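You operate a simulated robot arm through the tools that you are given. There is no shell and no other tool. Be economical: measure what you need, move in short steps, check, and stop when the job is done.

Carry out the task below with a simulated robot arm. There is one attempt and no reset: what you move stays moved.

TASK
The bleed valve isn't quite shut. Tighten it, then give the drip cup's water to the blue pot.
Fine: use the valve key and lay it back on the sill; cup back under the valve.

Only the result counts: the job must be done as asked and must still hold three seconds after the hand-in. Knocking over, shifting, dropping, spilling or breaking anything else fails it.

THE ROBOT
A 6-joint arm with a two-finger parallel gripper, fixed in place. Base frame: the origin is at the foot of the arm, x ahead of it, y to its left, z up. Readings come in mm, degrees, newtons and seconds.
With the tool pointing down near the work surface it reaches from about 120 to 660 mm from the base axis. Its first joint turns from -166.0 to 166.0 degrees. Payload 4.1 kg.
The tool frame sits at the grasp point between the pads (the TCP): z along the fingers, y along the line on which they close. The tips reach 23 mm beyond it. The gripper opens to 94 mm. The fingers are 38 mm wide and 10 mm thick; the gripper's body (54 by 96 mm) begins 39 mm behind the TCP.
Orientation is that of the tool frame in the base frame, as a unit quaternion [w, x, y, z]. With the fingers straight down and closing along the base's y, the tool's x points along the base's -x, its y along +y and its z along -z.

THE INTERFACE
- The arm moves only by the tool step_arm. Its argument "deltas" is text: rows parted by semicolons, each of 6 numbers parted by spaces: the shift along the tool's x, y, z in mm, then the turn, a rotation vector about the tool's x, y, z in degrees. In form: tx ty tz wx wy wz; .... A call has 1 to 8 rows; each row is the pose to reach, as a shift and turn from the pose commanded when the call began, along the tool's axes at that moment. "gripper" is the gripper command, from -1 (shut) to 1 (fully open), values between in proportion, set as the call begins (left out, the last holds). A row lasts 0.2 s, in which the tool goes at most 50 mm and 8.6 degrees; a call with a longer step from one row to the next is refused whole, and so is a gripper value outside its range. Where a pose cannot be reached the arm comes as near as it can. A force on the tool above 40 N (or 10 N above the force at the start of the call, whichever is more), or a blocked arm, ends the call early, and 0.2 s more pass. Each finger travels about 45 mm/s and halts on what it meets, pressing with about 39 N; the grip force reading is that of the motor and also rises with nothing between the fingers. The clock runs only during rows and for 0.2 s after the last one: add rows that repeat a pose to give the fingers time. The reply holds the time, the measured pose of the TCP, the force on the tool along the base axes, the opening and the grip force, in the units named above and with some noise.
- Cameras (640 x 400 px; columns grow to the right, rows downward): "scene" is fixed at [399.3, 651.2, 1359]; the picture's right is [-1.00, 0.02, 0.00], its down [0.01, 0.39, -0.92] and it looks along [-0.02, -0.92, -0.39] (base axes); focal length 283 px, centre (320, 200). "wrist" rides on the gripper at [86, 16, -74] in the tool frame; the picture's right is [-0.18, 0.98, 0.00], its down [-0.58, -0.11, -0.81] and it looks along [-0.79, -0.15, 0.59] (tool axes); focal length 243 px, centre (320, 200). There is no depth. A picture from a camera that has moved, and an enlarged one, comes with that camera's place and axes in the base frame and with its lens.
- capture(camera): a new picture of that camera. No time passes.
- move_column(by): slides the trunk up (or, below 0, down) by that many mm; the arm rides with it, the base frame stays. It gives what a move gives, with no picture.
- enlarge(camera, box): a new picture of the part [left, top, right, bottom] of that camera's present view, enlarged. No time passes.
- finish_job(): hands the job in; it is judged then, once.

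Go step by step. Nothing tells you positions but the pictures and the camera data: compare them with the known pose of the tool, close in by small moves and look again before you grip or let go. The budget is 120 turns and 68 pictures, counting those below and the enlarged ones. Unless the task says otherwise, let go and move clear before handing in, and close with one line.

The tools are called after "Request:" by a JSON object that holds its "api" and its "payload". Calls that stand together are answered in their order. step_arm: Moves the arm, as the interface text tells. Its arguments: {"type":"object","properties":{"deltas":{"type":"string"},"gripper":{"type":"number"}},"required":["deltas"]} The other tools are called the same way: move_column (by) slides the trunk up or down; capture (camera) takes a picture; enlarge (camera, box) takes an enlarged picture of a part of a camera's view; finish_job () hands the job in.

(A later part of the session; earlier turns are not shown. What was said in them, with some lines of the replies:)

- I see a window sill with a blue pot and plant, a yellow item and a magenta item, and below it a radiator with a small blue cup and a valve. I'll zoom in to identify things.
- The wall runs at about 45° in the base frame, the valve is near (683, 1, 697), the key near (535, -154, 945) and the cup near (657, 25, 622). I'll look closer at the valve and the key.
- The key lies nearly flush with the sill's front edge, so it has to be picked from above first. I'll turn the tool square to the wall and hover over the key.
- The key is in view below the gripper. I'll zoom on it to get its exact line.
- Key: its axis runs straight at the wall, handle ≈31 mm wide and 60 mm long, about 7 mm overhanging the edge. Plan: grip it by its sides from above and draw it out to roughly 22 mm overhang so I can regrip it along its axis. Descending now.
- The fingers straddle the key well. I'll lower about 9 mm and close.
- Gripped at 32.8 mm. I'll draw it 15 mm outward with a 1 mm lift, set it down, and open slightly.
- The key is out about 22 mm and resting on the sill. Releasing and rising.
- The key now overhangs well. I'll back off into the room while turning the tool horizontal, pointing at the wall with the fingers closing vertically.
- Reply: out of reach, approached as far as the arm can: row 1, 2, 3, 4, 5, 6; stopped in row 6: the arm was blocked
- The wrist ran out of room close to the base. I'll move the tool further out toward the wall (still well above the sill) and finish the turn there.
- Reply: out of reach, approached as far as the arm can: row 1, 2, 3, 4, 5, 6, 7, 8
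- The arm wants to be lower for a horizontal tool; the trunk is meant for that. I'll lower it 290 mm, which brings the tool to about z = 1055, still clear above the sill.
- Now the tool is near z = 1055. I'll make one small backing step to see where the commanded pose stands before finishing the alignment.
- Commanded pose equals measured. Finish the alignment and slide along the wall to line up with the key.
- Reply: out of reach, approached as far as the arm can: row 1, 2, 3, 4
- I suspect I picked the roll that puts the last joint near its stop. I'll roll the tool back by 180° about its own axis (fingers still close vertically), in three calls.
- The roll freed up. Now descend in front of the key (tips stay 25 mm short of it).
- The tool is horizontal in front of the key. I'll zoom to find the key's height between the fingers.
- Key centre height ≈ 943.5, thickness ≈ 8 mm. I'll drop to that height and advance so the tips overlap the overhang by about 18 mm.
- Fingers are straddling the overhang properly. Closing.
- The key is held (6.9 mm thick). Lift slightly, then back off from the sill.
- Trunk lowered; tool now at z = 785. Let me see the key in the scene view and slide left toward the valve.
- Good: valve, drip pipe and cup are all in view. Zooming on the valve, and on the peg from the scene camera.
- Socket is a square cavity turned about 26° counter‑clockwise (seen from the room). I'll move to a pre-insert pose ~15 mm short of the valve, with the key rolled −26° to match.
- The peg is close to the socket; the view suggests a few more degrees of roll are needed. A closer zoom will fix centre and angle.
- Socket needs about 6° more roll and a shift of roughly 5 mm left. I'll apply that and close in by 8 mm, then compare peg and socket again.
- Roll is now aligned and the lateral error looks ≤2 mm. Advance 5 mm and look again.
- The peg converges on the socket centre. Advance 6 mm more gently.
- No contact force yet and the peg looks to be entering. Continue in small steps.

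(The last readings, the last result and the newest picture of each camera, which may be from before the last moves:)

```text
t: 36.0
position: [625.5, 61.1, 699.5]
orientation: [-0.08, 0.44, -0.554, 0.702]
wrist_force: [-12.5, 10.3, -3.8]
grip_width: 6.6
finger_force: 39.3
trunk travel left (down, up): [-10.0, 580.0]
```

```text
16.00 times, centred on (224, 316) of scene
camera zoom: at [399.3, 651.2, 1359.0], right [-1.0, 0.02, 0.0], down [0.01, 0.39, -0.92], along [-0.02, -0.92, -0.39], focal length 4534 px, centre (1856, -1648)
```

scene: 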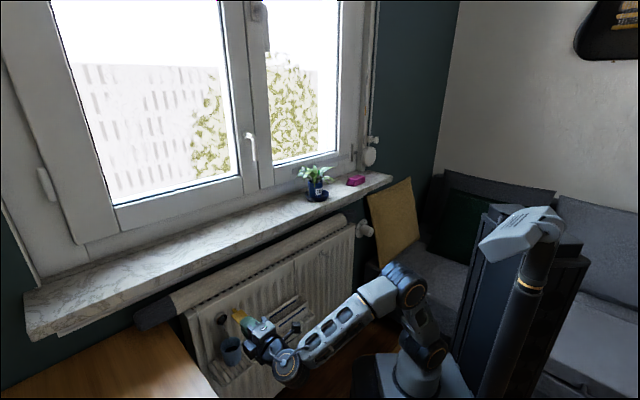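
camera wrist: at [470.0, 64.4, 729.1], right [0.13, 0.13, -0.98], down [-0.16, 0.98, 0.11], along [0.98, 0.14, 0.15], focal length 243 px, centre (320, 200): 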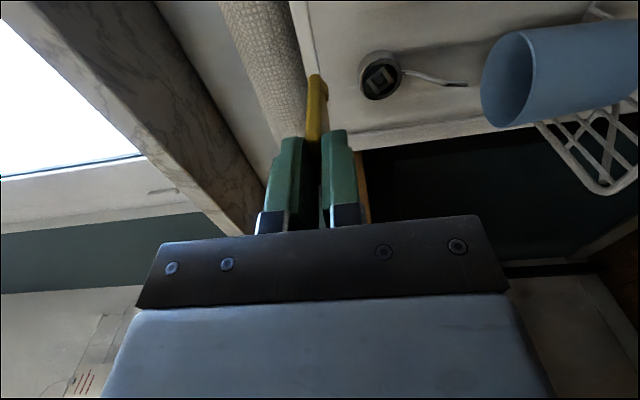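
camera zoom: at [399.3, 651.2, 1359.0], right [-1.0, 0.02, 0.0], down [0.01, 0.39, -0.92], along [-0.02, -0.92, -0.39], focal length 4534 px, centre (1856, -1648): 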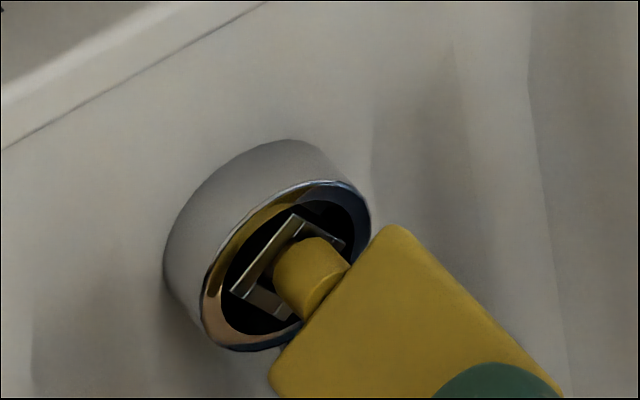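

Contact force of ~16 N with the peg no longer visible: it's seated with the collar against the socket. I'll ease off 1 mm and start turning clockwise.

Request:
{"api": "step_arm", "payload": {"deltas": "0 0 -1 0 0 0; 0 0 -1 0 0 4; 0 0 -1 0 0 8; 0 0 -1 0 0 12; 0 0 -1 0 0 12"}}

Request:
{"api": "enlarge", "payload": {"camera": "scene", "box": [212, 308, 236, 323]}}

Request:
{"api": "enlarge", "payload": {"camera": "wrist", "box": [288, 45, 352, 85]}}

```text
t: 37.2
position: [625.0, 60.6, 698.9]
orientation: [-0.154, 0.381, -0.596, 0.69]
wrist_force: [3.6, 15.1, -4.2]
grip_width: 6.8
finger_force: 38.8
trunk travel left (down, up): [-10.0, 580.0]
```

```text
16.00 times, centred on (224, 316) of scene
camera zoom: at [399.3, 651.2, 1359.0], right [-1.0, 0.02, 0.0], down [0.01, 0.39, -0.92], along [-0.02, -0.92, -0.39], focal length 4534 px, centre (1856, -1648)
```

zoom: 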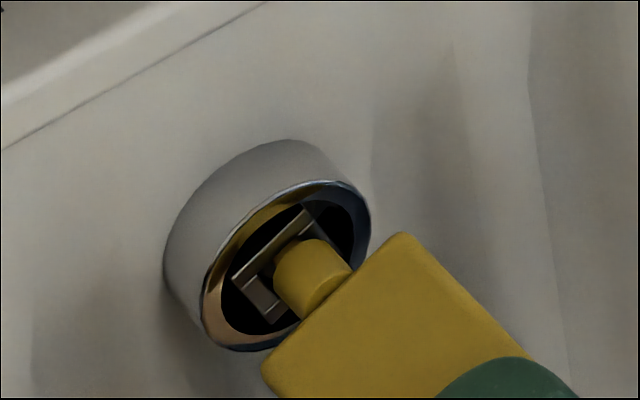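

```text
10.00 times, centred on (320, 65) of wrist
camera zoom: at [511.1, 52.8, 713.6], right [-0.11, -0.12, -0.99], down [-0.16, 0.98, -0.1], along [0.98, 0.15, -0.13], focal length 2426 px, centre (320, 1550)
```

zoom: 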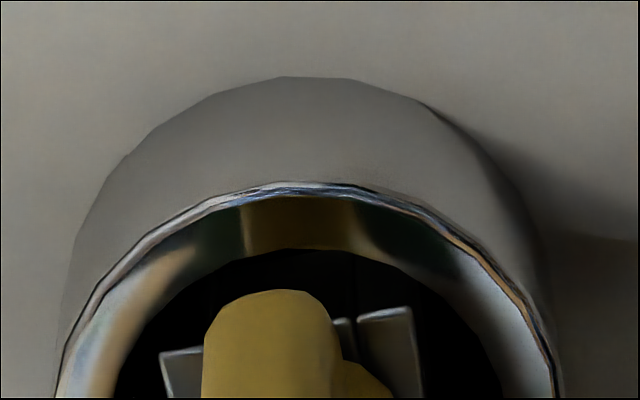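

The socket turned with the key. There's a side load of ~13 N, so I'll shift ~1 mm left to relieve it, and continue turning.

Request:
{"api": "step_arm", "payload": {"deltas": "-1.1 -0.4 0 0 0 0; -1.1 -0.4 0 0 0 4; -1.1 -0.4 0 0 0 8; -1.1 -0.4 0 0 0 12; -1.1 -0.4 0 0 0 12"}}

Request:
{"api": "enlarge", "payload": {"camera": "scene", "box": [212, 308, 236, 323]}}

```text
t: 38.4
position: [624.9, 61.2, 699.6]
orientation: [-0.224, 0.314, -0.633, 0.671]
wrist_force: [-19.5, 10.6, -8.7]
grip_width: 6.8
finger_force: 39.0
trunk travel left (down, up): [-10.0, 580.0]
```

```text
16.00 times, centred on (224, 316) of scene
camera zoom: at [399.3, 651.2, 1359.0], right [-1.0, 0.02, 0.0], down [0.01, 0.39, -0.92], along [-0.02, -0.92, -0.39], focal length 4534 px, centre (1856, -1648)
```

zoom: 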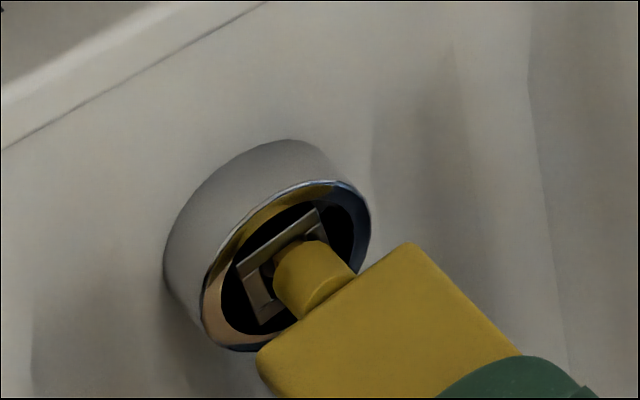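

Still turning together. Ease the axial load and continue.

Request:
{"api": "step_arm", "payload": {"deltas": "0.3 0.6 -1 0 0 0; 0.3 0.6 -1 0 0 4; 0.3 0.6 -1 0 0 8; 0.3 0.6 -1 0 0 12; 0.3 0.6 -1 0 0 12"}}

Request:
{"api": "step_arm", "payload": {"deltas": "0 0 0 0 0 4; 0 0 0 0 0 8; 0 0 0 0 0 12; 0 0 0 0 0 12"}}

Request:
{"api": "enlarge", "payload": {"camera": "scene", "box": [212, 308, 236, 323]}}

```text
t: 39.6
position: [625.2, 60.9, 698.9]
orientation: [0.293, -0.246, 0.663, -0.644]
wrist_force: [-4.6, 1.5, -3.5]
grip_width: 8.4
finger_force: 39.2
trunk travel left (down, up): [-10.0, 580.0]
```

```text
t: 40.6
position: [625.3, 60.9, 700.0]
orientation: [0.36, -0.174, 0.685, -0.609]
wrist_force: [-0.3, -0.3, -0.4]
grip_width: 6.8
finger_force: 38.5
trunk travel left (down, up): [-10.0, 580.0]
```

```text
16.00 times, centred on (224, 316) of scene
camera zoom: at [399.3, 651.2, 1359.0], right [-1.0, 0.02, 0.0], down [0.01, 0.39, -0.92], along [-0.02, -0.92, -0.39], focal length 4534 px, centre (1856, -1648)
```

zoom: 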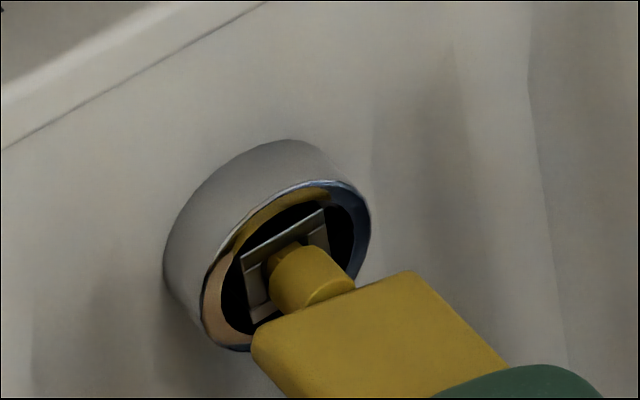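

The grip spread briefly and then released: the socket hit its stop (now upright) and the peg slipped out. I'll back out 25 mm and inspect the socket.

Request:
{"api": "step_arm", "payload": {"deltas": "0 0 -10 0 0 0; 0 0 -25 0 0 0; 0 0 -25 0 0 -8; 0 0 -25 0 0 -16; 0 0 -25 0 0 -16"}}

Request:
{"api": "enlarge", "payload": {"camera": "scene", "box": [208, 305, 240, 325]}}

Request:
{"api": "enlarge", "payload": {"camera": "wrist", "box": [272, 30, 400, 110]}}

```text
t: 41.8
position: [607.6, 80.4, 698.2]
orientation: [-0.27, 0.271, -0.653, 0.654]
wrist_force: [0.2, -1.0, -0.7]
grip_width: 6.7
finger_force: 39.1
trunk travel left (down, up): [-10.0, 580.0]
```

```text
16.00 times, centred on (224, 315) of scene
camera zoom: at [399.3, 651.2, 1359.0], right [-1.0, 0.02, 0.0], down [0.01, 0.39, -0.92], along [-0.02, -0.92, -0.39], focal length 4534 px, centre (1856, -1640)
```

zoom: 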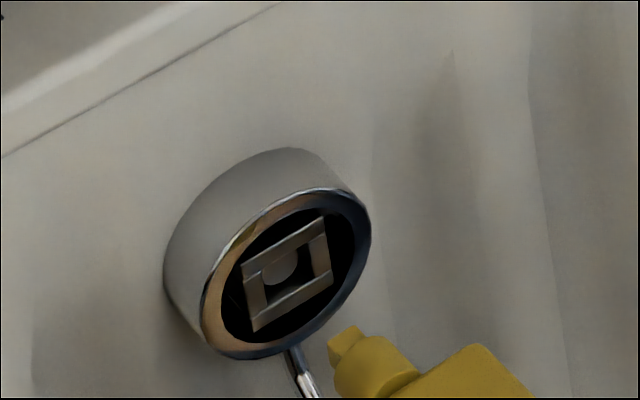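

```text
5.00 times, centred on (336, 70) of wrist
camera zoom: at [493.6, 72.9, 682.7], right [0.13, 0.13, -0.98], down [-0.16, 0.98, 0.11], along [0.98, 0.14, 0.15], focal length 1213 px, centre (240, 850)
```

zoom: 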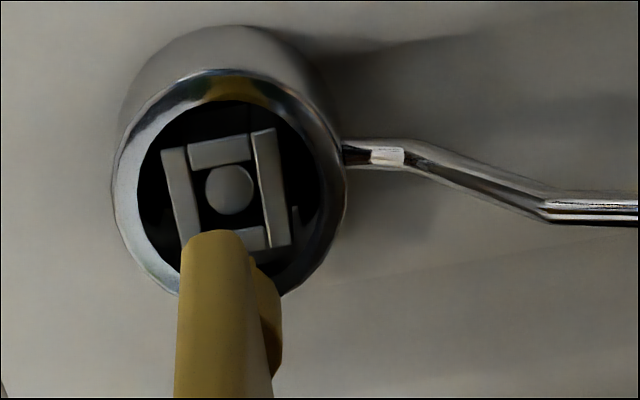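

The socket has turned ~32° and is now upright, apparently at its stop. To be sure it's tight, I'll reinsert and turn a bit further with firm axial contact.

Request:
{"api": "step_arm", "payload": {"deltas": "0 0 10 0 0 0; 0 0 20 0 0 0; 0 0 23 0 0 0; 0 0 25 0 0 0; 0 0 26 0 0 0; 0 0 26 0 0 0"}}

Request:
{"api": "enlarge", "payload": {"camera": "scene", "box": [208, 305, 240, 325]}}

```text
t: 43.2
position: [626.3, 60.7, 698.0]
orientation: [-0.269, 0.27, -0.653, 0.654]
wrist_force: [-1.9, 1.6, 0.5]
grip_width: 7.0
finger_force: 38.9
trunk travel left (down, up): [-10.0, 580.0]
```

```text
16.00 times, centred on (224, 315) of scene
camera zoom: at [399.3, 651.2, 1359.0], right [-1.0, 0.02, 0.0], down [0.01, 0.39, -0.92], along [-0.02, -0.92, -0.39], focal length 4534 px, centre (1856, -1640)
```

zoom: 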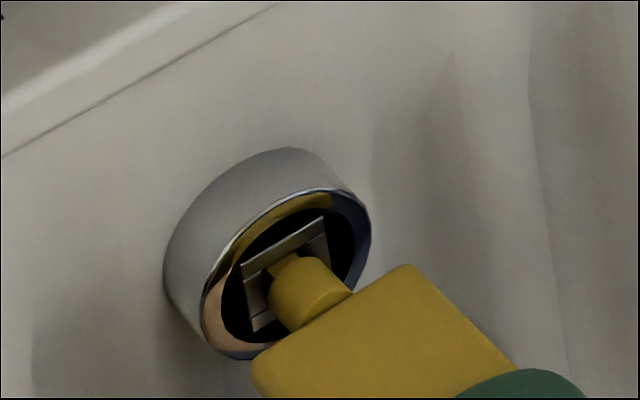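

Request:
{"api": "step_arm", "payload": {"deltas": "0 0 1.5 0 0 0; 0 0 3 0 0 0; 0 0 3 0 0 0"}}

Request:
{"api": "step_arm", "payload": {"deltas": "0 0 0 0 0 4; 0 0 0 0 0 8; 0 0 0 0 0 10; 0 0 0 0 0 10"}}

Request:
{"api": "enlarge", "payload": {"camera": "scene", "box": [208, 305, 240, 325]}}

```text
t: 44.0
position: [627.4, 59.8, 697.1]
orientation: [-0.271, 0.27, -0.653, 0.653]
wrist_force: [-21.2, 15.4, -6.0]
grip_width: 6.9
finger_force: 39.1
trunk travel left (down, up): [-10.0, 580.0]
```

```text
t: 45.0
position: [627.7, 59.1, 697.7]
orientation: [0.327, -0.212, 0.675, -0.626]
wrist_force: [3.6, 9.0, -0.6]
grip_width: 12.0
finger_force: 39.3
trunk travel left (down, up): [-10.0, 580.0]
```

```text
16.00 times, centred on (224, 315) of scene
camera zoom: at [399.3, 651.2, 1359.0], right [-1.0, 0.02, 0.0], down [0.01, 0.39, -0.92], along [-0.02, -0.92, -0.39], focal length 4534 px, centre (1856, -1640)
```

zoom: 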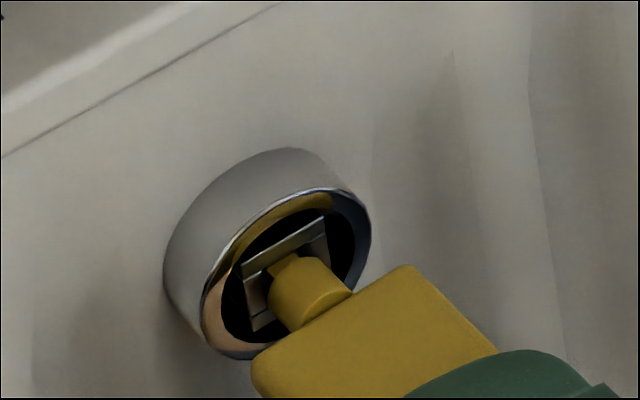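

Hard stop confirmed: the key won't turn and the fingers got wedged apart. The valve is tight. Turn the gripper back 10° to neutral and withdraw.

Request:
{"api": "step_arm", "payload": {"deltas": "0 0 0 0 0 -5; 0 0 0 0 0 -10; 0 0 -2 0 0 -10; 0 0 -2 0 0 -10"}}

Request:
{"api": "step_arm", "payload": {"deltas": "0 0 -10 0 0 0; 0 0 -25 0 0 0; 0 0 -35 0 0 0; 0 0 -42 0 0 0; 0 0 -42 0 0 0"}}

Request:
{"api": "capture", "payload": {"camera": "wrist"}}

Request:
{"api": "enlarge", "payload": {"camera": "scene", "box": [200, 300, 280, 350]}}

```text
t: 46.0
position: [625.0, 57.2, 698.2]
orientation: [0.27, -0.269, 0.654, -0.653]
wrist_force: [3.1, 1.4, 0.0]
grip_width: 6.8
finger_force: 38.7
trunk travel left (down, up): [-10.0, 580.0]
```

```text
t: 47.2
position: [595.7, 89.2, 699.6]
orientation: [0.27, -0.27, 0.654, -0.653]
wrist_force: [0.6, -0.6, -0.4]
grip_width: 6.8
finger_force: 39.0
trunk travel left (down, up): [-10.0, 580.0]
```

```text
15 pictures are left
camera wrist: at [482.2, 81.7, 682.3], right [0.13, 0.13, -0.98], down [-0.16, 0.98, 0.11], along [0.98, 0.14, 0.15], focal length 243 px, centre (320, 200)
```

wrist: 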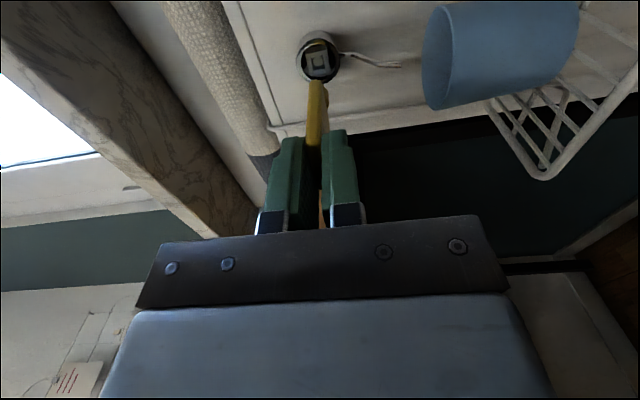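

```text
8.00 times, centred on (240, 325) of scene
camera zoom: at [399.3, 651.2, 1359.0], right [-1.0, 0.02, 0.0], down [0.01, 0.39, -0.92], along [-0.02, -0.92, -0.39], focal length 2267 px, centre (960, -800)
```

zoom: 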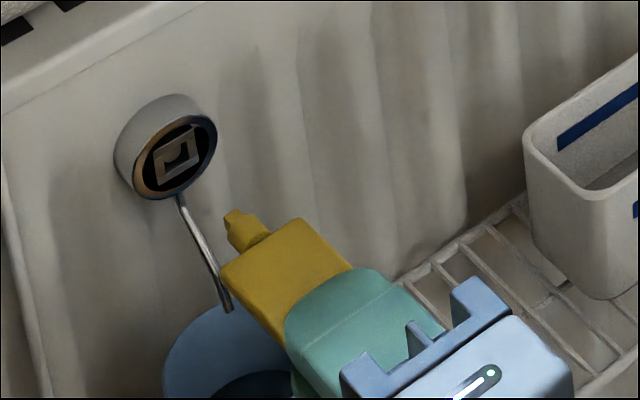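

The valve is shut. Now return the key: retrace along the wall, raise the trunk, and approach the sill at the same spot. (I must be sparing with pictures: 15 left.)

Request:
{"api": "step_arm", "payload": {"deltas": "40 -20 0 0 0 0; 80 -46 0 0 0 0; 125 -46 0 0 0 0; 170 -46 0 0 0 0; 214 -46 0 0 0 0; 214 -46 0 0 0 0"}}

Request:
{"api": "move_column", "payload": {"by": 215}}

```text
t: 48.6
position: [441.2, -61.0, 745.6]
orientation: [0.269, -0.27, 0.654, -0.653]
wrist_force: [0.5, -0.2, 0.2]
grip_width: 6.5
finger_force: 38.6
trunk travel left (down, up): [-10.0, 580.0]
```

```text
t: 50.9
position: [441.7, -59.4, 959.3]
orientation: [-0.27, 0.27, -0.653, 0.654]
wrist_force: [0.0, -1.1, -0.3]
grip_width: 6.6
finger_force: 39.0
trunk travel left (down, up): [-225.0, 365.0]
```

Request:
{"api": "step_arm", "payload": {"deltas": "0 0 40 0 0 0; 0 0 75 0 0 0; 0 0 86 0 0 0; 0 5 86 0 0 0; 0 10 86 0 0 0; 0 14 86 0 0 0; 0 14 86 0 0 0"}}

Request:
{"api": "enlarge", "payload": {"camera": "scene", "box": [240, 190, 304, 240]}}

```text
t: 52.5
position: [501.9, -119.9, 946.2]
orientation: [-0.27, 0.27, -0.653, 0.653]
wrist_force: [0.3, 0.0, -0.1]
grip_width: 6.9
finger_force: 39.2
trunk travel left (down, up): [-225.0, 365.0]
```

```text
8.00 times, centred on (272, 215) of scene
camera zoom: at [399.3, 651.2, 1359.0], right [-1.0, 0.02, 0.0], down [0.01, 0.39, -0.92], along [-0.02, -0.92, -0.39], focal length 2267 px, centre (704, 80)
```

zoom: 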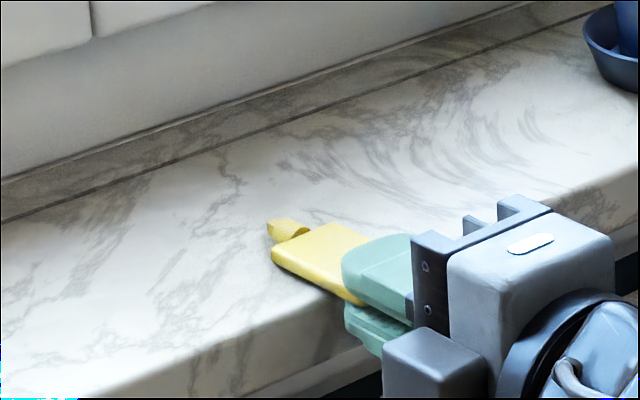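

The key is over the sill, just above it. Lower until it touches, then open.

Request:
{"api": "step_arm", "payload": {"deltas": "0 1 0 0 0 0; 0 2 0 0 0 0; 0 2.5 0 0 0 0; 0 2.5 0 0 0 0"}}

Request:
{"api": "step_arm", "payload": {"deltas": "0 0 0 0 0 0; 0 0 0 0 0 0; 0 0 0 0 0 0; 0 0 0 0 0 0; 0 0 0 0 0 0", "gripper": 0.2}}

Request:
{"api": "step_arm", "payload": {"deltas": "0 0 -20 0 0 0; 0 0 -55 0 0 0; 0 0 -55 0 0 0"}}

Request:
{"api": "step_arm", "payload": {"deltas": "0 0 0 0 0 0; 0 0 0 0 0 0; 0 0 0 0 0 0; 0 0 0 0 0 0; 0 0 0 0 0 0; 0 0 0 0 0 0", "gripper": -1}}

Request:
{"api": "enlarge", "payload": {"camera": "wrist", "box": [200, 20, 440, 200]}}

```text
t: 53.5
position: [502.1, -119.7, 943.5]
orientation: [-0.27, 0.269, -0.653, 0.654]
wrist_force: [-0.4, 1.8, 9.3]
grip_width: 6.9
finger_force: 38.8
trunk travel left (down, up): [-225.0, 365.0]
```

```text
t: 54.7
position: [503.6, -120.5, 943.9]
orientation: [-0.27, 0.27, -0.653, 0.654]
wrist_force: [0.0, -0.8, 0.2]
grip_width: 56.3
finger_force: 0.1
trunk travel left (down, up): [-225.0, 365.0]
```

```text
t: 55.5
position: [463.7, -82.4, 942.9]
orientation: [0.27, -0.271, 0.654, -0.653]
wrist_force: [-0.5, 0.5, 0.3]
grip_width: 56.6
finger_force: 0.1
trunk travel left (down, up): [-225.0, 365.0]
```

```text
t: 56.9
position: [464.3, -82.5, 942.7]
orientation: [-0.27, 0.271, -0.653, 0.654]
wrist_force: [-0.4, 1.0, 0.1]
grip_width: 0.1
finger_force: 39.3
trunk travel left (down, up): [-225.0, 365.0]
```

```text
2.22 times, centred on (320, 110) of wrist
camera zoom: at [350.0, -89.5, 927.8], right [0.13, 0.13, -0.98], down [-0.16, 0.98, 0.11], along [0.98, 0.14, 0.15], focal length 539 px, centre (320, 400)
```

zoom: 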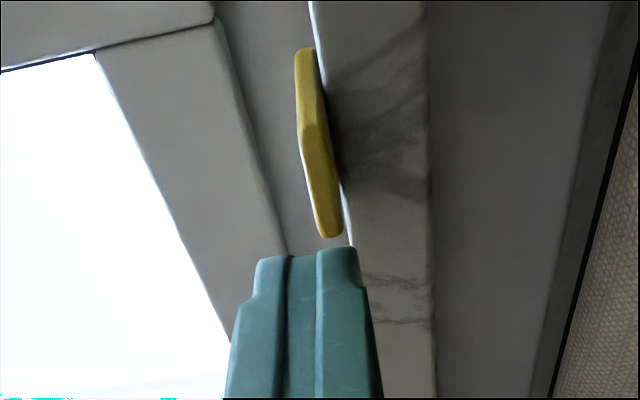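

The key lies on the sill. I'll nudge it inward ~14 mm with the closed tips so it sits as it was originally.

Request:
{"api": "step_arm", "payload": {"deltas": "0 0 20 0 0 0; 0 0 34 0 0 0; 0 0 40 0 0 0; 0 0 45 0 0 0; 0 0 50 0 0 0; 0 0 50 0 0 0"}}

Request:
{"api": "step_arm", "payload": {"deltas": "0 0 -20 0 0 0; 0 0 -60 0 0 0; 0 0 -85 0 0 0; 0 0 -85 0 0 0"}}

Request:
{"api": "enlarge", "payload": {"camera": "scene", "box": [240, 130, 340, 240]}}

```text
t: 58.3
position: [499.1, -117.7, 942.6]
orientation: [0.27, -0.27, 0.654, -0.653]
wrist_force: [0.0, -0.3, 0.7]
grip_width: 0.0
finger_force: 38.7
trunk travel left (down, up): [-225.0, 365.0]
```

```text
t: 59.3
position: [438.0, -57.3, 942.2]
orientation: [0.27, -0.27, 0.654, -0.653]
wrist_force: [0.3, 0.4, 0.3]
grip_width: 0.0
finger_force: 38.9
trunk travel left (down, up): [-225.0, 365.0]
```

```text
3.64 times, centred on (290, 185) of scene
camera zoom: at [399.3, 651.2, 1359.0], right [-1.0, 0.02, 0.0], down [0.01, 0.39, -0.92], along [-0.02, -0.92, -0.39], focal length 1030 px, centre (429, 254)
```

zoom: 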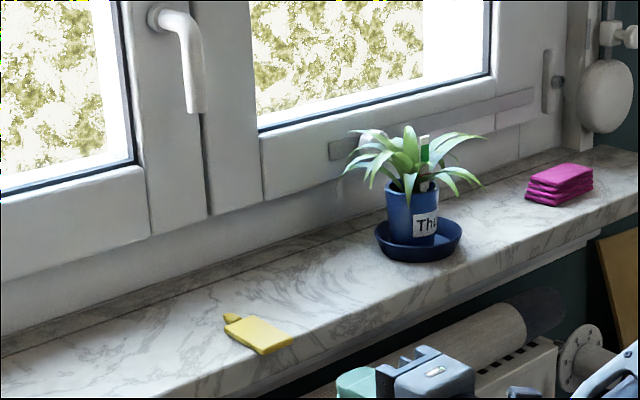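

Key is back on the sill in its original place. Now for the cup: roll the tool −90° (fingers closing sideways, camera on top), open, then lower the trunk.

Request:
{"api": "step_arm", "payload": {"deltas": "0 0 0 0 0 -8; 0 0 0 0 0 -16; 0 0 0 0 0 -24; 0 0 0 0 0 -32; 0 0 0 0 0 -40; 0 0 0 0 0 -48; 0 0 0 0 0 -48", "gripper": 1}}

Request:
{"api": "step_arm", "payload": {"deltas": "0 0 0 0 0 -8; 0 0 0 0 0 -16; 0 0 0 0 0 -24; 0 0 0 0 0 -32; 0 0 0 0 0 -40; 0 0 0 0 0 -42; 0 0 0 0 0 -42"}}

Request:
{"api": "move_column", "payload": {"by": -215}}

```text
t: 60.9
position: [437.9, -57.6, 943.5]
orientation: [0.018, 0.513, -0.486, 0.707]
wrist_force: [-0.1, -0.3, 0.0]
grip_width: 94.2
finger_force: 0.1
trunk travel left (down, up): [-225.0, 365.0]
```

```text
t: 62.5
position: [438.9, -56.5, 944.2]
orientation: [0.272, 0.654, -0.271, 0.652]
wrist_force: [0.4, -0.5, 0.6]
grip_width: 93.9
finger_force: 0.1
trunk travel left (down, up): [-225.0, 365.0]
```

```text
t: 64.8
position: [439.0, -56.8, 729.0]
orientation: [0.271, 0.653, -0.272, 0.653]
wrist_force: [0.1, 0.1, -0.3]
grip_width: 94.0
finger_force: 0.1
trunk travel left (down, up): [-10.0, 580.0]
```

Request:
{"api": "step_arm", "payload": {"deltas": "0 -42 -5 0 0 0; 0 -84 -5 0 0 0; -20 -126 -5 0 0 0; -50 -168 -5 0 0 0; -89 -200 -5 0 0 0; -110 -212 -5 0 0 0; -133 -212 -5 0 0 0; -133 -212 -5 0 0 0"}}

Request:
{"api": "capture", "payload": {"camera": "wrist"}}

```text
refused: row 4 steps farther than a row can; nothing moved
```

```text
10 pictures are left
camera wrist: at [375.0, -15.2, 815.2], right [-0.7, -0.69, -0.18], down [-0.49, 0.65, -0.58], along [0.52, -0.31, -0.79], focal length 243 px, centre (320, 200)
```

wrist: 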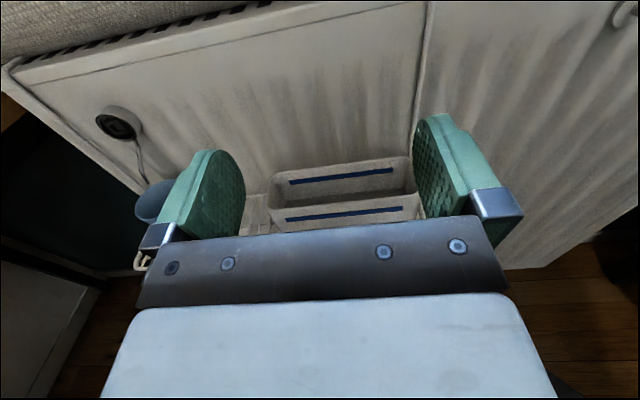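

One row was too long; redo with shorter rows.

Request:
{"api": "step_arm", "payload": {"deltas": "0 -42 -5 0 0 0; 0 -84 -5 0 0 0; -10 -126 -5 0 0 0; -30 -166 -5 0 0 0; -60 -200 -5 0 0 0; -95 -212 -5 0 0 0; -133 -212 -5 0 0 0; -133 -212 -5 0 0 0"}}

Request:
{"api": "capture", "payload": {"camera": "wrist"}}

```text
t: 66.5
position: [584.9, 95.0, 595.0]
orientation: [0.27, 0.653, -0.272, 0.653]
wrist_force: [0.7, -0.4, -1.1]
grip_width: 94.0
finger_force: 0.0
trunk travel left (down, up): [-10.0, 580.0]
```

```text
9 pictures are left
camera wrist: at [521.1, 137.4, 681.8], right [-0.7, -0.69, -0.19], down [-0.49, 0.65, -0.58], along [0.52, -0.31, -0.79], focal length 243 px, centre (320, 200)
```

wrist: 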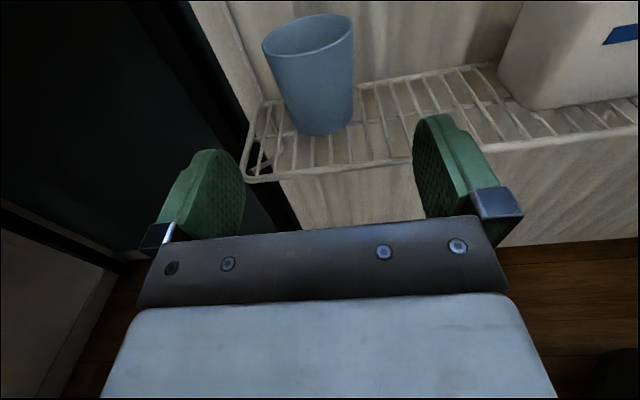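

Cup centre is at about t‑offset +3.5 mm from my axis; the fingers will clear it and the tray. Advance around the cup.

Request:
{"api": "step_arm", "payload": {"deltas": "2 -3.5 0 0 0 0; 2 -3.5 40 0 0 0; 2 -3.5 75 0 0 0; 2 -3.5 98 0 0 0; 2 -3.5 98 0 0 0"}}

Request:
{"api": "capture", "payload": {"camera": "wrist"}}

```text
t: 67.5
position: [650.5, 37.4, 595.2]
orientation: [0.27, 0.655, -0.269, 0.652]
wrist_force: [-4.6, 4.8, 1.8]
grip_width: 94.1
finger_force: 0.0
trunk travel left (down, up): [-10.0, 580.0]
stopped in row 4: the force on the tool passed its limit (the readings are from after the stop); the commanded pose is now the measured one
```

```text
8 pictures are left
camera wrist: at [586.5, 79.3, 682.2], right [-0.69, -0.7, -0.18], down [-0.5, 0.65, -0.58], along [0.52, -0.31, -0.79], focal length 243 px, centre (320, 200)
```

wrist: 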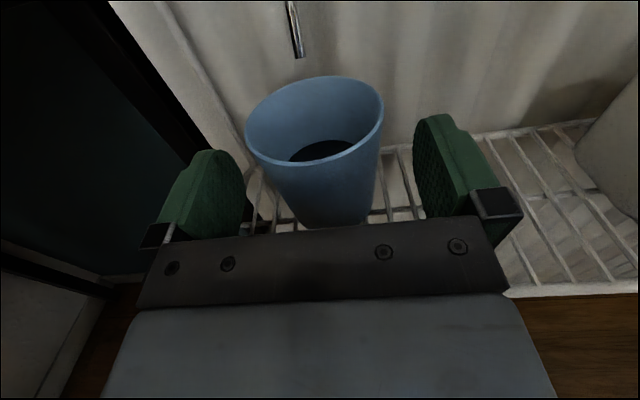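

A light contact at m≈433 — most likely the gripper body's lower edge on the tray's front rail. I'll back off, raise 10 mm and go in again.

Request:
{"api": "step_arm", "payload": {"deltas": "0 0 -5 0 0 0; 10 1.5 -5 0 0 0; 10 1.5 0 0 0 0; 10 1.5 5 0 0 0; 10 1.5 9 0 0 0; 10 1.5 9 0 0 0"}}

```text
t: 68.6
position: [648.9, 36.8, 606.1]
orientation: [0.271, 0.656, -0.268, 0.651]
wrist_force: [-31.8, 19.6, 8.1]
grip_width: 93.8
finger_force: 0.1
trunk travel left (down, up): [-10.0, 580.0]
stopped in row 5: the force on the tool passed its limit (the readings are from after the stop); the commanded pose is now the measured one
```

Stopped again at the same depth, so it isn't that rail. One scene zoom to see what's touching.

Request:
{"api": "enlarge", "payload": {"camera": "scene", "box": [190, 290, 310, 390]}}

```text
4.00 times, centred on (250, 340) of scene
camera zoom: at [399.3, 651.2, 1359.0], right [-1.0, 0.02, 0.0], down [0.01, 0.39, -0.92], along [-0.02, -0.92, -0.39], focal length 1133 px, centre (600, -360)
```

zoom: 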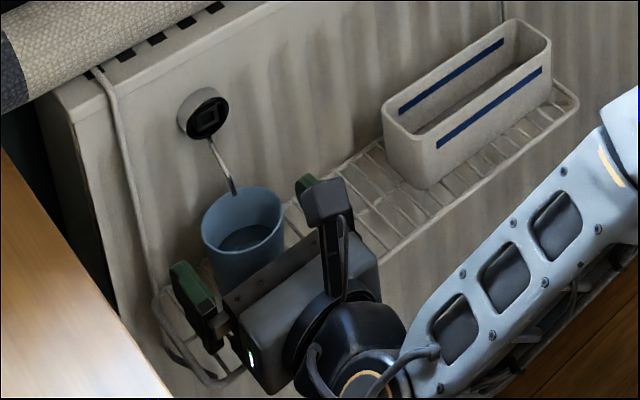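

The open left finger is meeting the hanger wire at the tray's end. I'll back off a little, narrow the opening to ~74 mm and advance again.

Request:
{"api": "step_arm", "payload": {"deltas": "0 0 -4 0 0 0; 0 0 -4 0 0 0; 0 0 -4 0 0 0; 0 0 0 0 0 0; 0 0 4 0 0 0; 0 0 9 0 0 0; 0 0 9 0 0 0", "gripper": 0.57}}

```text
t: 69.7
position: [647.3, 36.2, 604.6]
orientation: [0.273, 0.657, -0.268, 0.65]
wrist_force: [-34.3, 22.5, 10.4]
grip_width: 73.7
finger_force: 0.0
trunk travel left (down, up): [-10.0, 580.0]
stopped in row 5: the force on the tool passed its limit (the readings are from after the stop); the commanded pose is now the measured one
```

Still stopped at the same depth. But the pads already extend ~10 mm past the cup's widest line, which is enough to hold it. I'll relax 2 mm and close here.

Request:
{"api": "step_arm", "payload": {"deltas": "0 0 -2 0 0 0; 0 0 -2 0 0 0; 0 0 -2 0 0 0; 0 0 -2 0 0 0; 0 0 -2 0 0 0", "gripper": 0}}

Request:
{"api": "capture", "payload": {"camera": "wrist"}}

```text
t: 70.9
position: [647.7, 34.5, 604.4]
orientation: [0.271, 0.657, -0.267, 0.651]
wrist_force: [-13.5, 25.6, 14.1]
grip_width: 58.3
finger_force: 39.2
trunk travel left (down, up): [-10.0, 580.0]
```

```text
6 pictures are left
camera wrist: at [585.1, 77.3, 692.0], right [-0.7, -0.7, -0.17], down [-0.5, 0.64, -0.58], along [0.52, -0.32, -0.8], focal length 243 px, centre (320, 200)
```

wrist: 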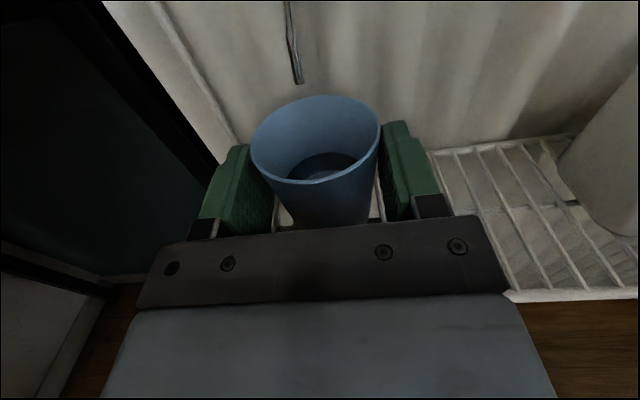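

Cup is held (58 mm) and there's some water in it. Lift 9 mm slowly and check the load.

Request:
{"api": "step_arm", "payload": {"deltas": "3 0 0 0 0 0; 6 0 0 0 0 0; 9 0 0 0 0 0; 9 0 0 0 0 0"}}

```text
t: 71.9
position: [648.9, 34.2, 612.8]
orientation: [0.274, 0.656, -0.269, 0.65]
wrist_force: [-0.5, 0.8, -0.4]
grip_width: 58.5
finger_force: 39.4
trunk travel left (down, up): [-10.0, 580.0]
```

Load vanished once lifted — the gripper was resting on the tray rail. Now draw the cup out from under the pipe, lift over the rail, and retreat.

Request:
{"api": "step_arm", "payload": {"deltas": "1 0 -10 0 0 0; 2 0 -20 0 0 0; 3 0 -27 0 0 0; 12 0 -29 0 0 0; 24 0 -32 0 0 0; 36 0 -40 0 0 0; 46 0 -60 0 0 0; 46 0 -80 0 0 0"}}

Request:
{"api": "enlarge", "payload": {"camera": "scene", "box": [190, 290, 310, 390]}}

```text
t: 73.7
position: [595.0, 89.0, 660.2]
orientation: [0.274, 0.658, -0.268, 0.648]
wrist_force: [0.5, -0.2, -1.2]
grip_width: 58.1
finger_force: 38.7
trunk travel left (down, up): [-10.0, 580.0]
```

```text
4.00 times, centred on (250, 340) of scene
camera zoom: at [399.3, 651.2, 1359.0], right [-1.0, 0.02, 0.0], down [0.01, 0.39, -0.92], along [-0.02, -0.92, -0.39], focal length 1133 px, centre (600, -360)
```

zoom: 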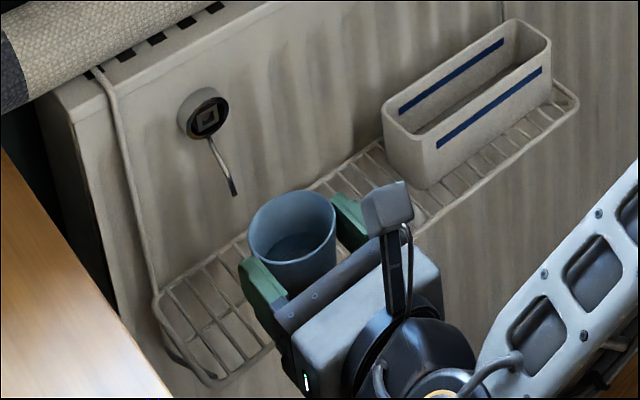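

The cup is out and upright. Next: carry it slowly up and along, still on the room side, before going over the sill.

Request:
{"api": "step_arm", "payload": {"deltas": "10 8 0 0 0 0; 32 26 0 0 0 0; 57 46 0 0 0 0; 82 66 0 0 0 0; 107 86 0 0 0 0; 132 106 0 0 0 0; 157 126 0 0 0 0; 180 142 0 0 0 0"}}

Request:
{"api": "step_arm", "payload": {"deltas": "20 8 0 0 0 0; 48 18 0 0 0 0; 78 28 0 0 0 0; 108 38 0 0 0 0; 138 48 0 0 0 0; 168 58 0 0 0 0; 190 66 0 0 0 0; 205 70 0 0 0 0"}}

```text
t: 75.5
position: [496.5, -8.9, 838.5]
orientation: [0.273, 0.657, -0.268, 0.649]
wrist_force: [1.2, -0.8, -1.4]
grip_width: 58.3
finger_force: 38.9
trunk travel left (down, up): [-10.0, 580.0]
```

```text
t: 77.3
position: [447.3, -59.5, 1047.9]
orientation: [0.274, 0.658, -0.268, 0.648]
wrist_force: [-0.2, -0.3, -0.4]
grip_width: 58.2
finger_force: 38.8
trunk travel left (down, up): [-10.0, 580.0]
```

Request:
{"api": "step_arm", "payload": {"deltas": "10 0 12 0 0 0; 25 5 35 0 0 0; 40 15 60 0 0 0; 55 35 80 0 0 0; 65 60 90 0 0 0; 67 90 95 0 0 0; 67 118 95 0 0 0; 67 140 95 0 0 0"}}

Request:
{"api": "capture", "payload": {"camera": "wrist"}}

```text
t: 79.1
position: [417.8, -224.3, 1112.5]
orientation: [0.274, 0.658, -0.269, 0.648]
wrist_force: [0.1, 0.1, -0.5]
grip_width: 58.3
finger_force: 39.4
trunk travel left (down, up): [-10.0, 580.0]
```

```text
4 pictures are left
camera wrist: at [354.9, -182.3, 1200.8], right [-0.7, -0.69, -0.17], down [-0.5, 0.65, -0.58], along [0.51, -0.32, -0.8], focal length 243 px, centre (320, 200)
```

wrist: 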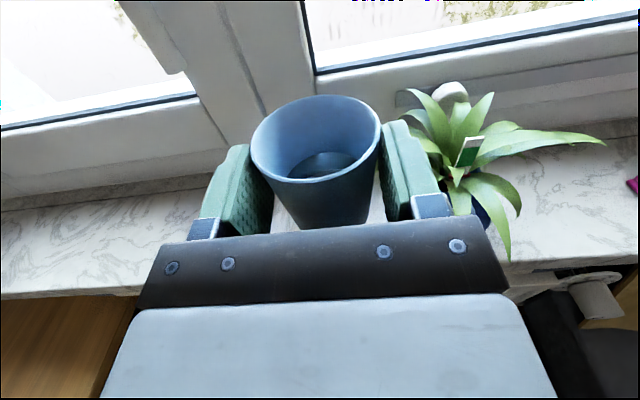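

The pot's in view to the right. One zoom for an accurate position of its rim.

Request:
{"api": "enlarge", "payload": {"camera": "wrist", "box": [400, 80, 560, 240]}}

```text
2.50 times, centred on (480, 160) of wrist
camera zoom: at [354.9, -182.3, 1200.8], right [-0.7, -0.69, -0.17], down [-0.5, 0.65, -0.58], along [0.51, -0.32, -0.8], focal length 606 px, centre (-80, 300)
```

zoom: 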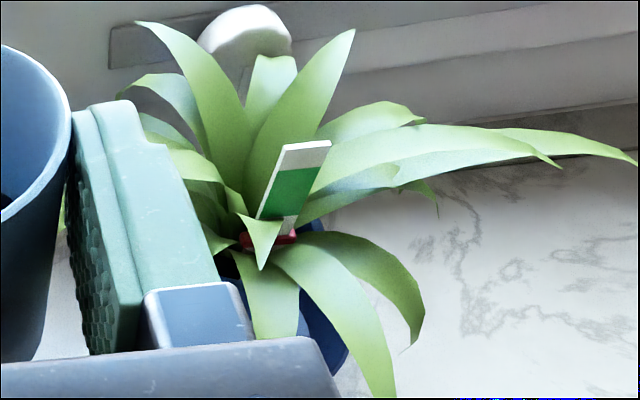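

Pot centre ≈ t 21, m 534 (i.e. about (392, −363)), rim near z 1004. Move the cup beside it on the left, at pouring height, and settle.

Request:
{"api": "step_arm", "payload": {"deltas": "-1 8 10 0 0 0; -2 22 26 0 0 0; -4 38 44 0 0 0; -5 54 58 0 0 0; -6 64 66 0 0 0; -6 67 67 0 0 0; -6 67 67 0 0 0"}}

```text
t: 80.7
position: [418.6, -319.8, 1107.5]
orientation: [0.274, 0.656, -0.271, 0.649]
wrist_force: [0.7, 0.5, -0.2]
grip_width: 58.0
finger_force: 39.2
trunk travel left (down, up): [-10.0, 580.0]
```

In place (t 70, m 522). Begin tilting to 48°, then check from the scene camera before water flows.

Request:
{"api": "step_arm", "payload": {"deltas": "0 1 0 0 0 6; 0 2 0 0 0 14; 0 3 0 0 0 22; 0 4 0 0 0 30; 0 5 0 0 0 38; 0 6 0 0 0 45; 0 7 0 0 0 48; 0 7 0 0 0 48"}}

Request:
{"api": "enlarge", "payload": {"camera": "scene", "box": [270, 120, 366, 215]}}

```text
t: 82.5
position: [411.5, -325.2, 1107.7]
orientation: [-0.014, 0.491, -0.513, 0.704]
wrist_force: [-0.4, -0.3, -1.4]
grip_width: 58.2
finger_force: 39.0
trunk travel left (down, up): [-10.0, 580.0]
```

```text
4.21 times, centred on (318, 168) of scene
camera zoom: at [399.3, 651.2, 1359.0], right [-1.0, 0.02, 0.0], down [0.01, 0.39, -0.92], along [-0.02, -0.92, -0.39], focal length 1193 px, centre (328, 337)
```

zoom: 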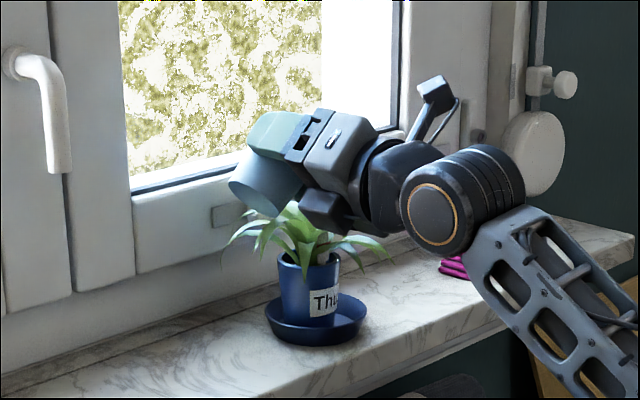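

The cup is left of and above the pot as intended. Continue tilting slowly, shifting so the lip stays above the pot.

Request:
{"api": "step_arm", "payload": {"deltas": "0.7 0.7 0 0 0 4; 1.1 1 0 0 0 8; 1.7 1.5 0 0 0 12; 2.6 2.3 0 0 0 16; 3.7 3.3 0 0 0 20; 4.8 4.3 0 0 0 24; 5.9 5.4 0 0 0 28; 7.3 6.6 0 0 0 32"}}

```text
t: 84.3
position: [405.2, -330.8, 1107.9]
orientation: [-0.208, 0.331, -0.627, 0.673]
wrist_force: [-0.3, -0.5, 0.2]
grip_width: 58.1
finger_force: 39.1
trunk travel left (down, up): [-10.0, 580.0]
```

Request:
{"api": "step_arm", "payload": {"deltas": "1.7 0.3 0 0 0 4; 3.5 0.6 0 0 0 8; 5.5 1 0 0 0 12; 7.6 1.3 0 0 0 16; 9.7 1.7 0 0 0 20; 12 2.1 0 0 0 24; 14.2 2.5 0 0 0 28; 16.4 2.9 0 0 0 32"}}

Request:
{"api": "step_arm", "payload": {"deltas": "0 0 0 0 0 5; 0 0 0 0 0 10; 0 0 0 0 0 14; 0 0 0 0 0 14; 0 0 0 0 0 14; 0 0 0 0 0 14; 0 0 0 0 0 14; 0 0 0 0 0 14"}}

Request:
{"api": "step_arm", "payload": {"deltas": "0 0 0 0 0 0; 0 0 0 0 0 0; 0 0 0 0 0 0; 0 0 0 0 0 0; 0 0 0 0 0 0"}}

Request:
{"api": "capture", "payload": {"camera": "wrist"}}

```text
t: 86.1
position: [392.8, -342.7, 1108.8]
orientation: [0.385, -0.145, 0.695, -0.59]
wrist_force: [0.8, 0.1, -1.5]
grip_width: 58.3
finger_force: 39.0
trunk travel left (down, up): [-10.0, 580.0]
```

```text
t: 87.9
position: [393.7, -343.8, 1109.1]
orientation: [0.454, -0.059, 0.708, -0.538]
wrist_force: [-0.1, 0.2, -1.1]
grip_width: 58.2
finger_force: 39.1
trunk travel left (down, up): [-10.0, 580.0]
```

```text
t: 89.1
position: [393.8, -343.3, 1108.5]
orientation: [0.454, -0.06, 0.708, -0.538]
wrist_force: [0.2, -0.3, 0.5]
grip_width: 58.2
finger_force: 39.2
trunk travel left (down, up): [-10.0, 580.0]
```

```text
1 pictures are left
camera wrist: at [297.6, -333.1, 1045.5], right [0.5, 0.51, -0.7], down [-0.28, 0.86, 0.43], along [0.82, -0.03, 0.57], focal length 243 px, centre (320, 200)
```

wrist: 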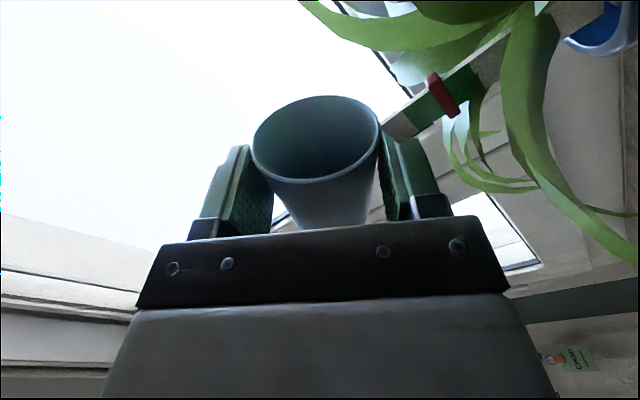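

The cup looks empty. Return it upright by reversing the motion.

Request:
{"api": "step_arm", "payload": {"deltas": "-2.5 1.8 0 0 0 -8; -5 3.7 0 0 0 -16; -7.5 5.5 0 0 0 -24; -10 7.3 0 0 0 -32; -12.6 9.2 0 0 0 -40; -15.1 11 0 0 0 -48; -17.7 12.8 0 0 0 -56; -20.2 14.7 0 0 0 -64"}}

Request:
{"api": "step_arm", "payload": {"deltas": "-1.1 -0.6 0 0 0 -7.75; -2.2 -1.2 0 0 0 -15.5; -3.3 -1.8 0 0 0 -23.25; -4.4 -2.4 0 0 0 -31; -5.5 -2.9 0 0 0 -38.75; -6.6 -3.5 0 0 0 -46.5; -7.7 -4.1 0 0 0 -54.25; -8.8 -4.7 0 0 0 -62"}}

Request:
{"api": "step_arm", "payload": {"deltas": "0 0 0 0 0 0; 0 0 0 0 0 0"}}

```text
t: 90.9
position: [411.5, -326.6, 1107.4]
orientation: [-0.098, 0.426, -0.569, 0.696]
wrist_force: [-0.1, 0.4, -1.1]
grip_width: 58.2
finger_force: 38.8
trunk travel left (down, up): [-10.0, 580.0]
```

```text
t: 92.7
position: [417.8, -318.3, 1108.4]
orientation: [0.275, 0.657, -0.269, 0.648]
wrist_force: [0.1, 0.1, 0.3]
grip_width: 58.1
finger_force: 39.1
trunk travel left (down, up): [-10.0, 580.0]
```

```text
t: 93.3
position: [420.0, -319.2, 1108.1]
orientation: [0.275, 0.657, -0.27, 0.648]
wrist_force: [0.5, 0.0, -0.5]
grip_width: 58.1
finger_force: 39.3
trunk travel left (down, up): [-10.0, 580.0]
```

Upright again. Retrace the path back toward the valve.

Request:
{"api": "step_arm", "payload": {"deltas": "1 -20 -20 0 0 0; 3 -45 -46 0 0 0; 4 -66 -69 0 0 0; 4 -95 -69 0 0 0; 4 -130 -75 0 0 0; -15 -165 -100 0 0 0; -35 -190 -130 0 0 0; -55 -203 -165 0 0 0"}}

Request:
{"api": "step_arm", "payload": {"deltas": "-40 -10 0 0 0 0; -80 -25 0 0 0 0; -120 -38 0 0 0 0; -160 -52 0 0 0 0; -200 -66 0 0 0 0; -215 -70 0 0 0 0; -215 -70 0 0 0 0"}}

Request:
{"api": "step_arm", "payload": {"deltas": "-25 -30 0 0 0 0; -55 -58 0 0 0 0; -85 -86 0 0 0 0; -115 -112 0 0 0 0; -145 -133 0 0 0 0; -165 -139 0 0 0 0; -165 -139 0 0 0 0"}}

```text
t: 95.1
position: [444.0, -59.9, 1050.5]
orientation: [0.274, 0.657, -0.269, 0.648]
wrist_force: [-0.6, 0.2, -1.1]
grip_width: 58.0
finger_force: 38.8
trunk travel left (down, up): [-10.0, 580.0]
```

```text
t: 96.7
position: [493.5, -11.2, 837.8]
orientation: [0.273, 0.658, -0.268, 0.649]
wrist_force: [0.1, 0.1, 0.5]
grip_width: 58.1
finger_force: 39.8
trunk travel left (down, up): [-10.0, 580.0]
```

```text
t: 98.3
position: [586.8, 88.3, 668.7]
orientation: [0.274, 0.657, -0.269, 0.649]
wrist_force: [-1.1, -0.2, -1.0]
grip_width: 58.3
finger_force: 39.1
trunk travel left (down, up): [-10.0, 580.0]
```

Now reverse the exit path to put the cup back under the pipe, hovering ~8 mm above its spot.

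Request:
{"api": "step_arm", "payload": {"deltas": "-4 -5.5 20 0 0 0; -8.7 -5.5 43.5 0 0 0; -20 -5.5 47 0 0 0; -36 -5.5 52 0 0 0; -52.7 -5.5 55.2 0 0 0; -54 -5.5 66 0 0 0; -55 -5.5 76 0 0 0; -55.9 -5.5 81.3 0 0 0"}}

Request:
{"api": "step_arm", "payload": {"deltas": "0 0 0 0 0 0; 0 0 0 0 0 0"}}

```text
t: 100.1
position: [648.1, 33.9, 614.3]
orientation: [0.273, 0.657, -0.269, 0.649]
wrist_force: [0.2, -1.1, -0.6]
grip_width: 58.2
finger_force: 39.0
trunk travel left (down, up): [-10.0, 580.0]
```

```text
t: 100.7
position: [646.7, 33.5, 613.7]
orientation: [0.274, 0.657, -0.27, 0.649]
wrist_force: [-0.7, 0.0, -0.6]
grip_width: 58.3
finger_force: 39.0
trunk travel left (down, up): [-10.0, 580.0]
```

Request:
{"api": "step_arm", "payload": {"deltas": "-3 -1 0 0 0 0; -6 -1 0 0 0 0; -7.5 -1 0 0 0 0; -7.5 -1 0 0 0 0"}}

Request:
{"api": "step_arm", "payload": {"deltas": "-1 0 0 0 0 0; -1.5 0 0 0 0 0; -1.5 0 0 0 0 0"}}

```text
t: 101.7
position: [648.8, 35.3, 605.3]
orientation: [0.274, 0.657, -0.269, 0.649]
wrist_force: [-0.1, 0.1, 0.2]
grip_width: 58.2
finger_force: 39.5
trunk travel left (down, up): [-10.0, 580.0]
```

```text
t: 102.5
position: [648.3, 36.0, 605.4]
orientation: [0.274, 0.657, -0.268, 0.649]
wrist_force: [3.2, 1.3, 8.8]
grip_width: 58.1
finger_force: 39.2
trunk travel left (down, up): [-10.0, 580.0]
```

The cup is down on the tray (≈9 N contact). Ease up slightly, open to ~74 mm, and back straight out.

Request:
{"api": "step_arm", "payload": {"deltas": "0.7 0 0 0 0 0; 0.7 0 0 0 0 0; 0.7 0 0 0 0 0"}}

Request:
{"api": "step_arm", "payload": {"deltas": "0 0 0 0 0 0; 0 0 0 0 0 0; 0 0 0 0 0 0; 0 0 0 0 0 0", "gripper": 0.57}}

Request:
{"api": "step_arm", "payload": {"deltas": "0 0 -15 0 0 0; 0 0 -40 0 0 0; 0 0 -70 0 0 0; 0 0 -100 0 0 0; 20 0 -100 0 0 0; 20 0 -100 0 0 0"}}

Request:
{"api": "capture", "payload": {"camera": "scene"}}

```text
t: 103.3
position: [648.4, 35.7, 604.3]
orientation: [0.274, 0.658, -0.268, 0.649]
wrist_force: [1.3, 2.4, 8.0]
grip_width: 58.0
finger_force: 38.8
trunk travel left (down, up): [-10.0, 580.0]
```

```text
t: 104.3
position: [648.5, 35.6, 604.4]
orientation: [0.274, 0.657, -0.269, 0.649]
wrist_force: [-0.4, -0.1, -0.6]
grip_width: 73.8
finger_force: 0.0
trunk travel left (down, up): [-10.0, 580.0]
```

```text
t: 105.7
position: [579.5, 106.2, 625.2]
orientation: [0.273, 0.657, -0.269, 0.649]
wrist_force: [-0.1, 0.0, -0.4]
grip_width: 73.9
finger_force: 0.3
trunk travel left (down, up): [-10.0, 580.0]
```

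```text
0 pictures are left
```

scene: 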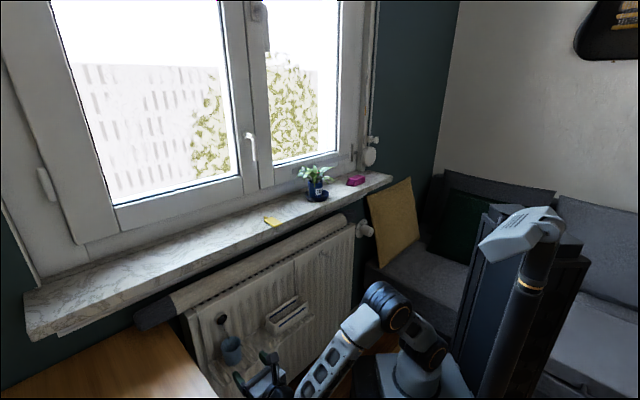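

The final picture shows the cup standing upright under the valve, the key on the sill, the pot in place and the arm clear. Handing in.

Request:
{"api": "finish_job", "payload": {}}

```text
The job is handed in.
```

I tightened the bleed valve to its stop with the key and poured the drip cup over the blue pot until it looked empty. The key is back on the sill and the cup is back under the valve; I saw no spill, but I had no close-up to confirm where all the water landed.
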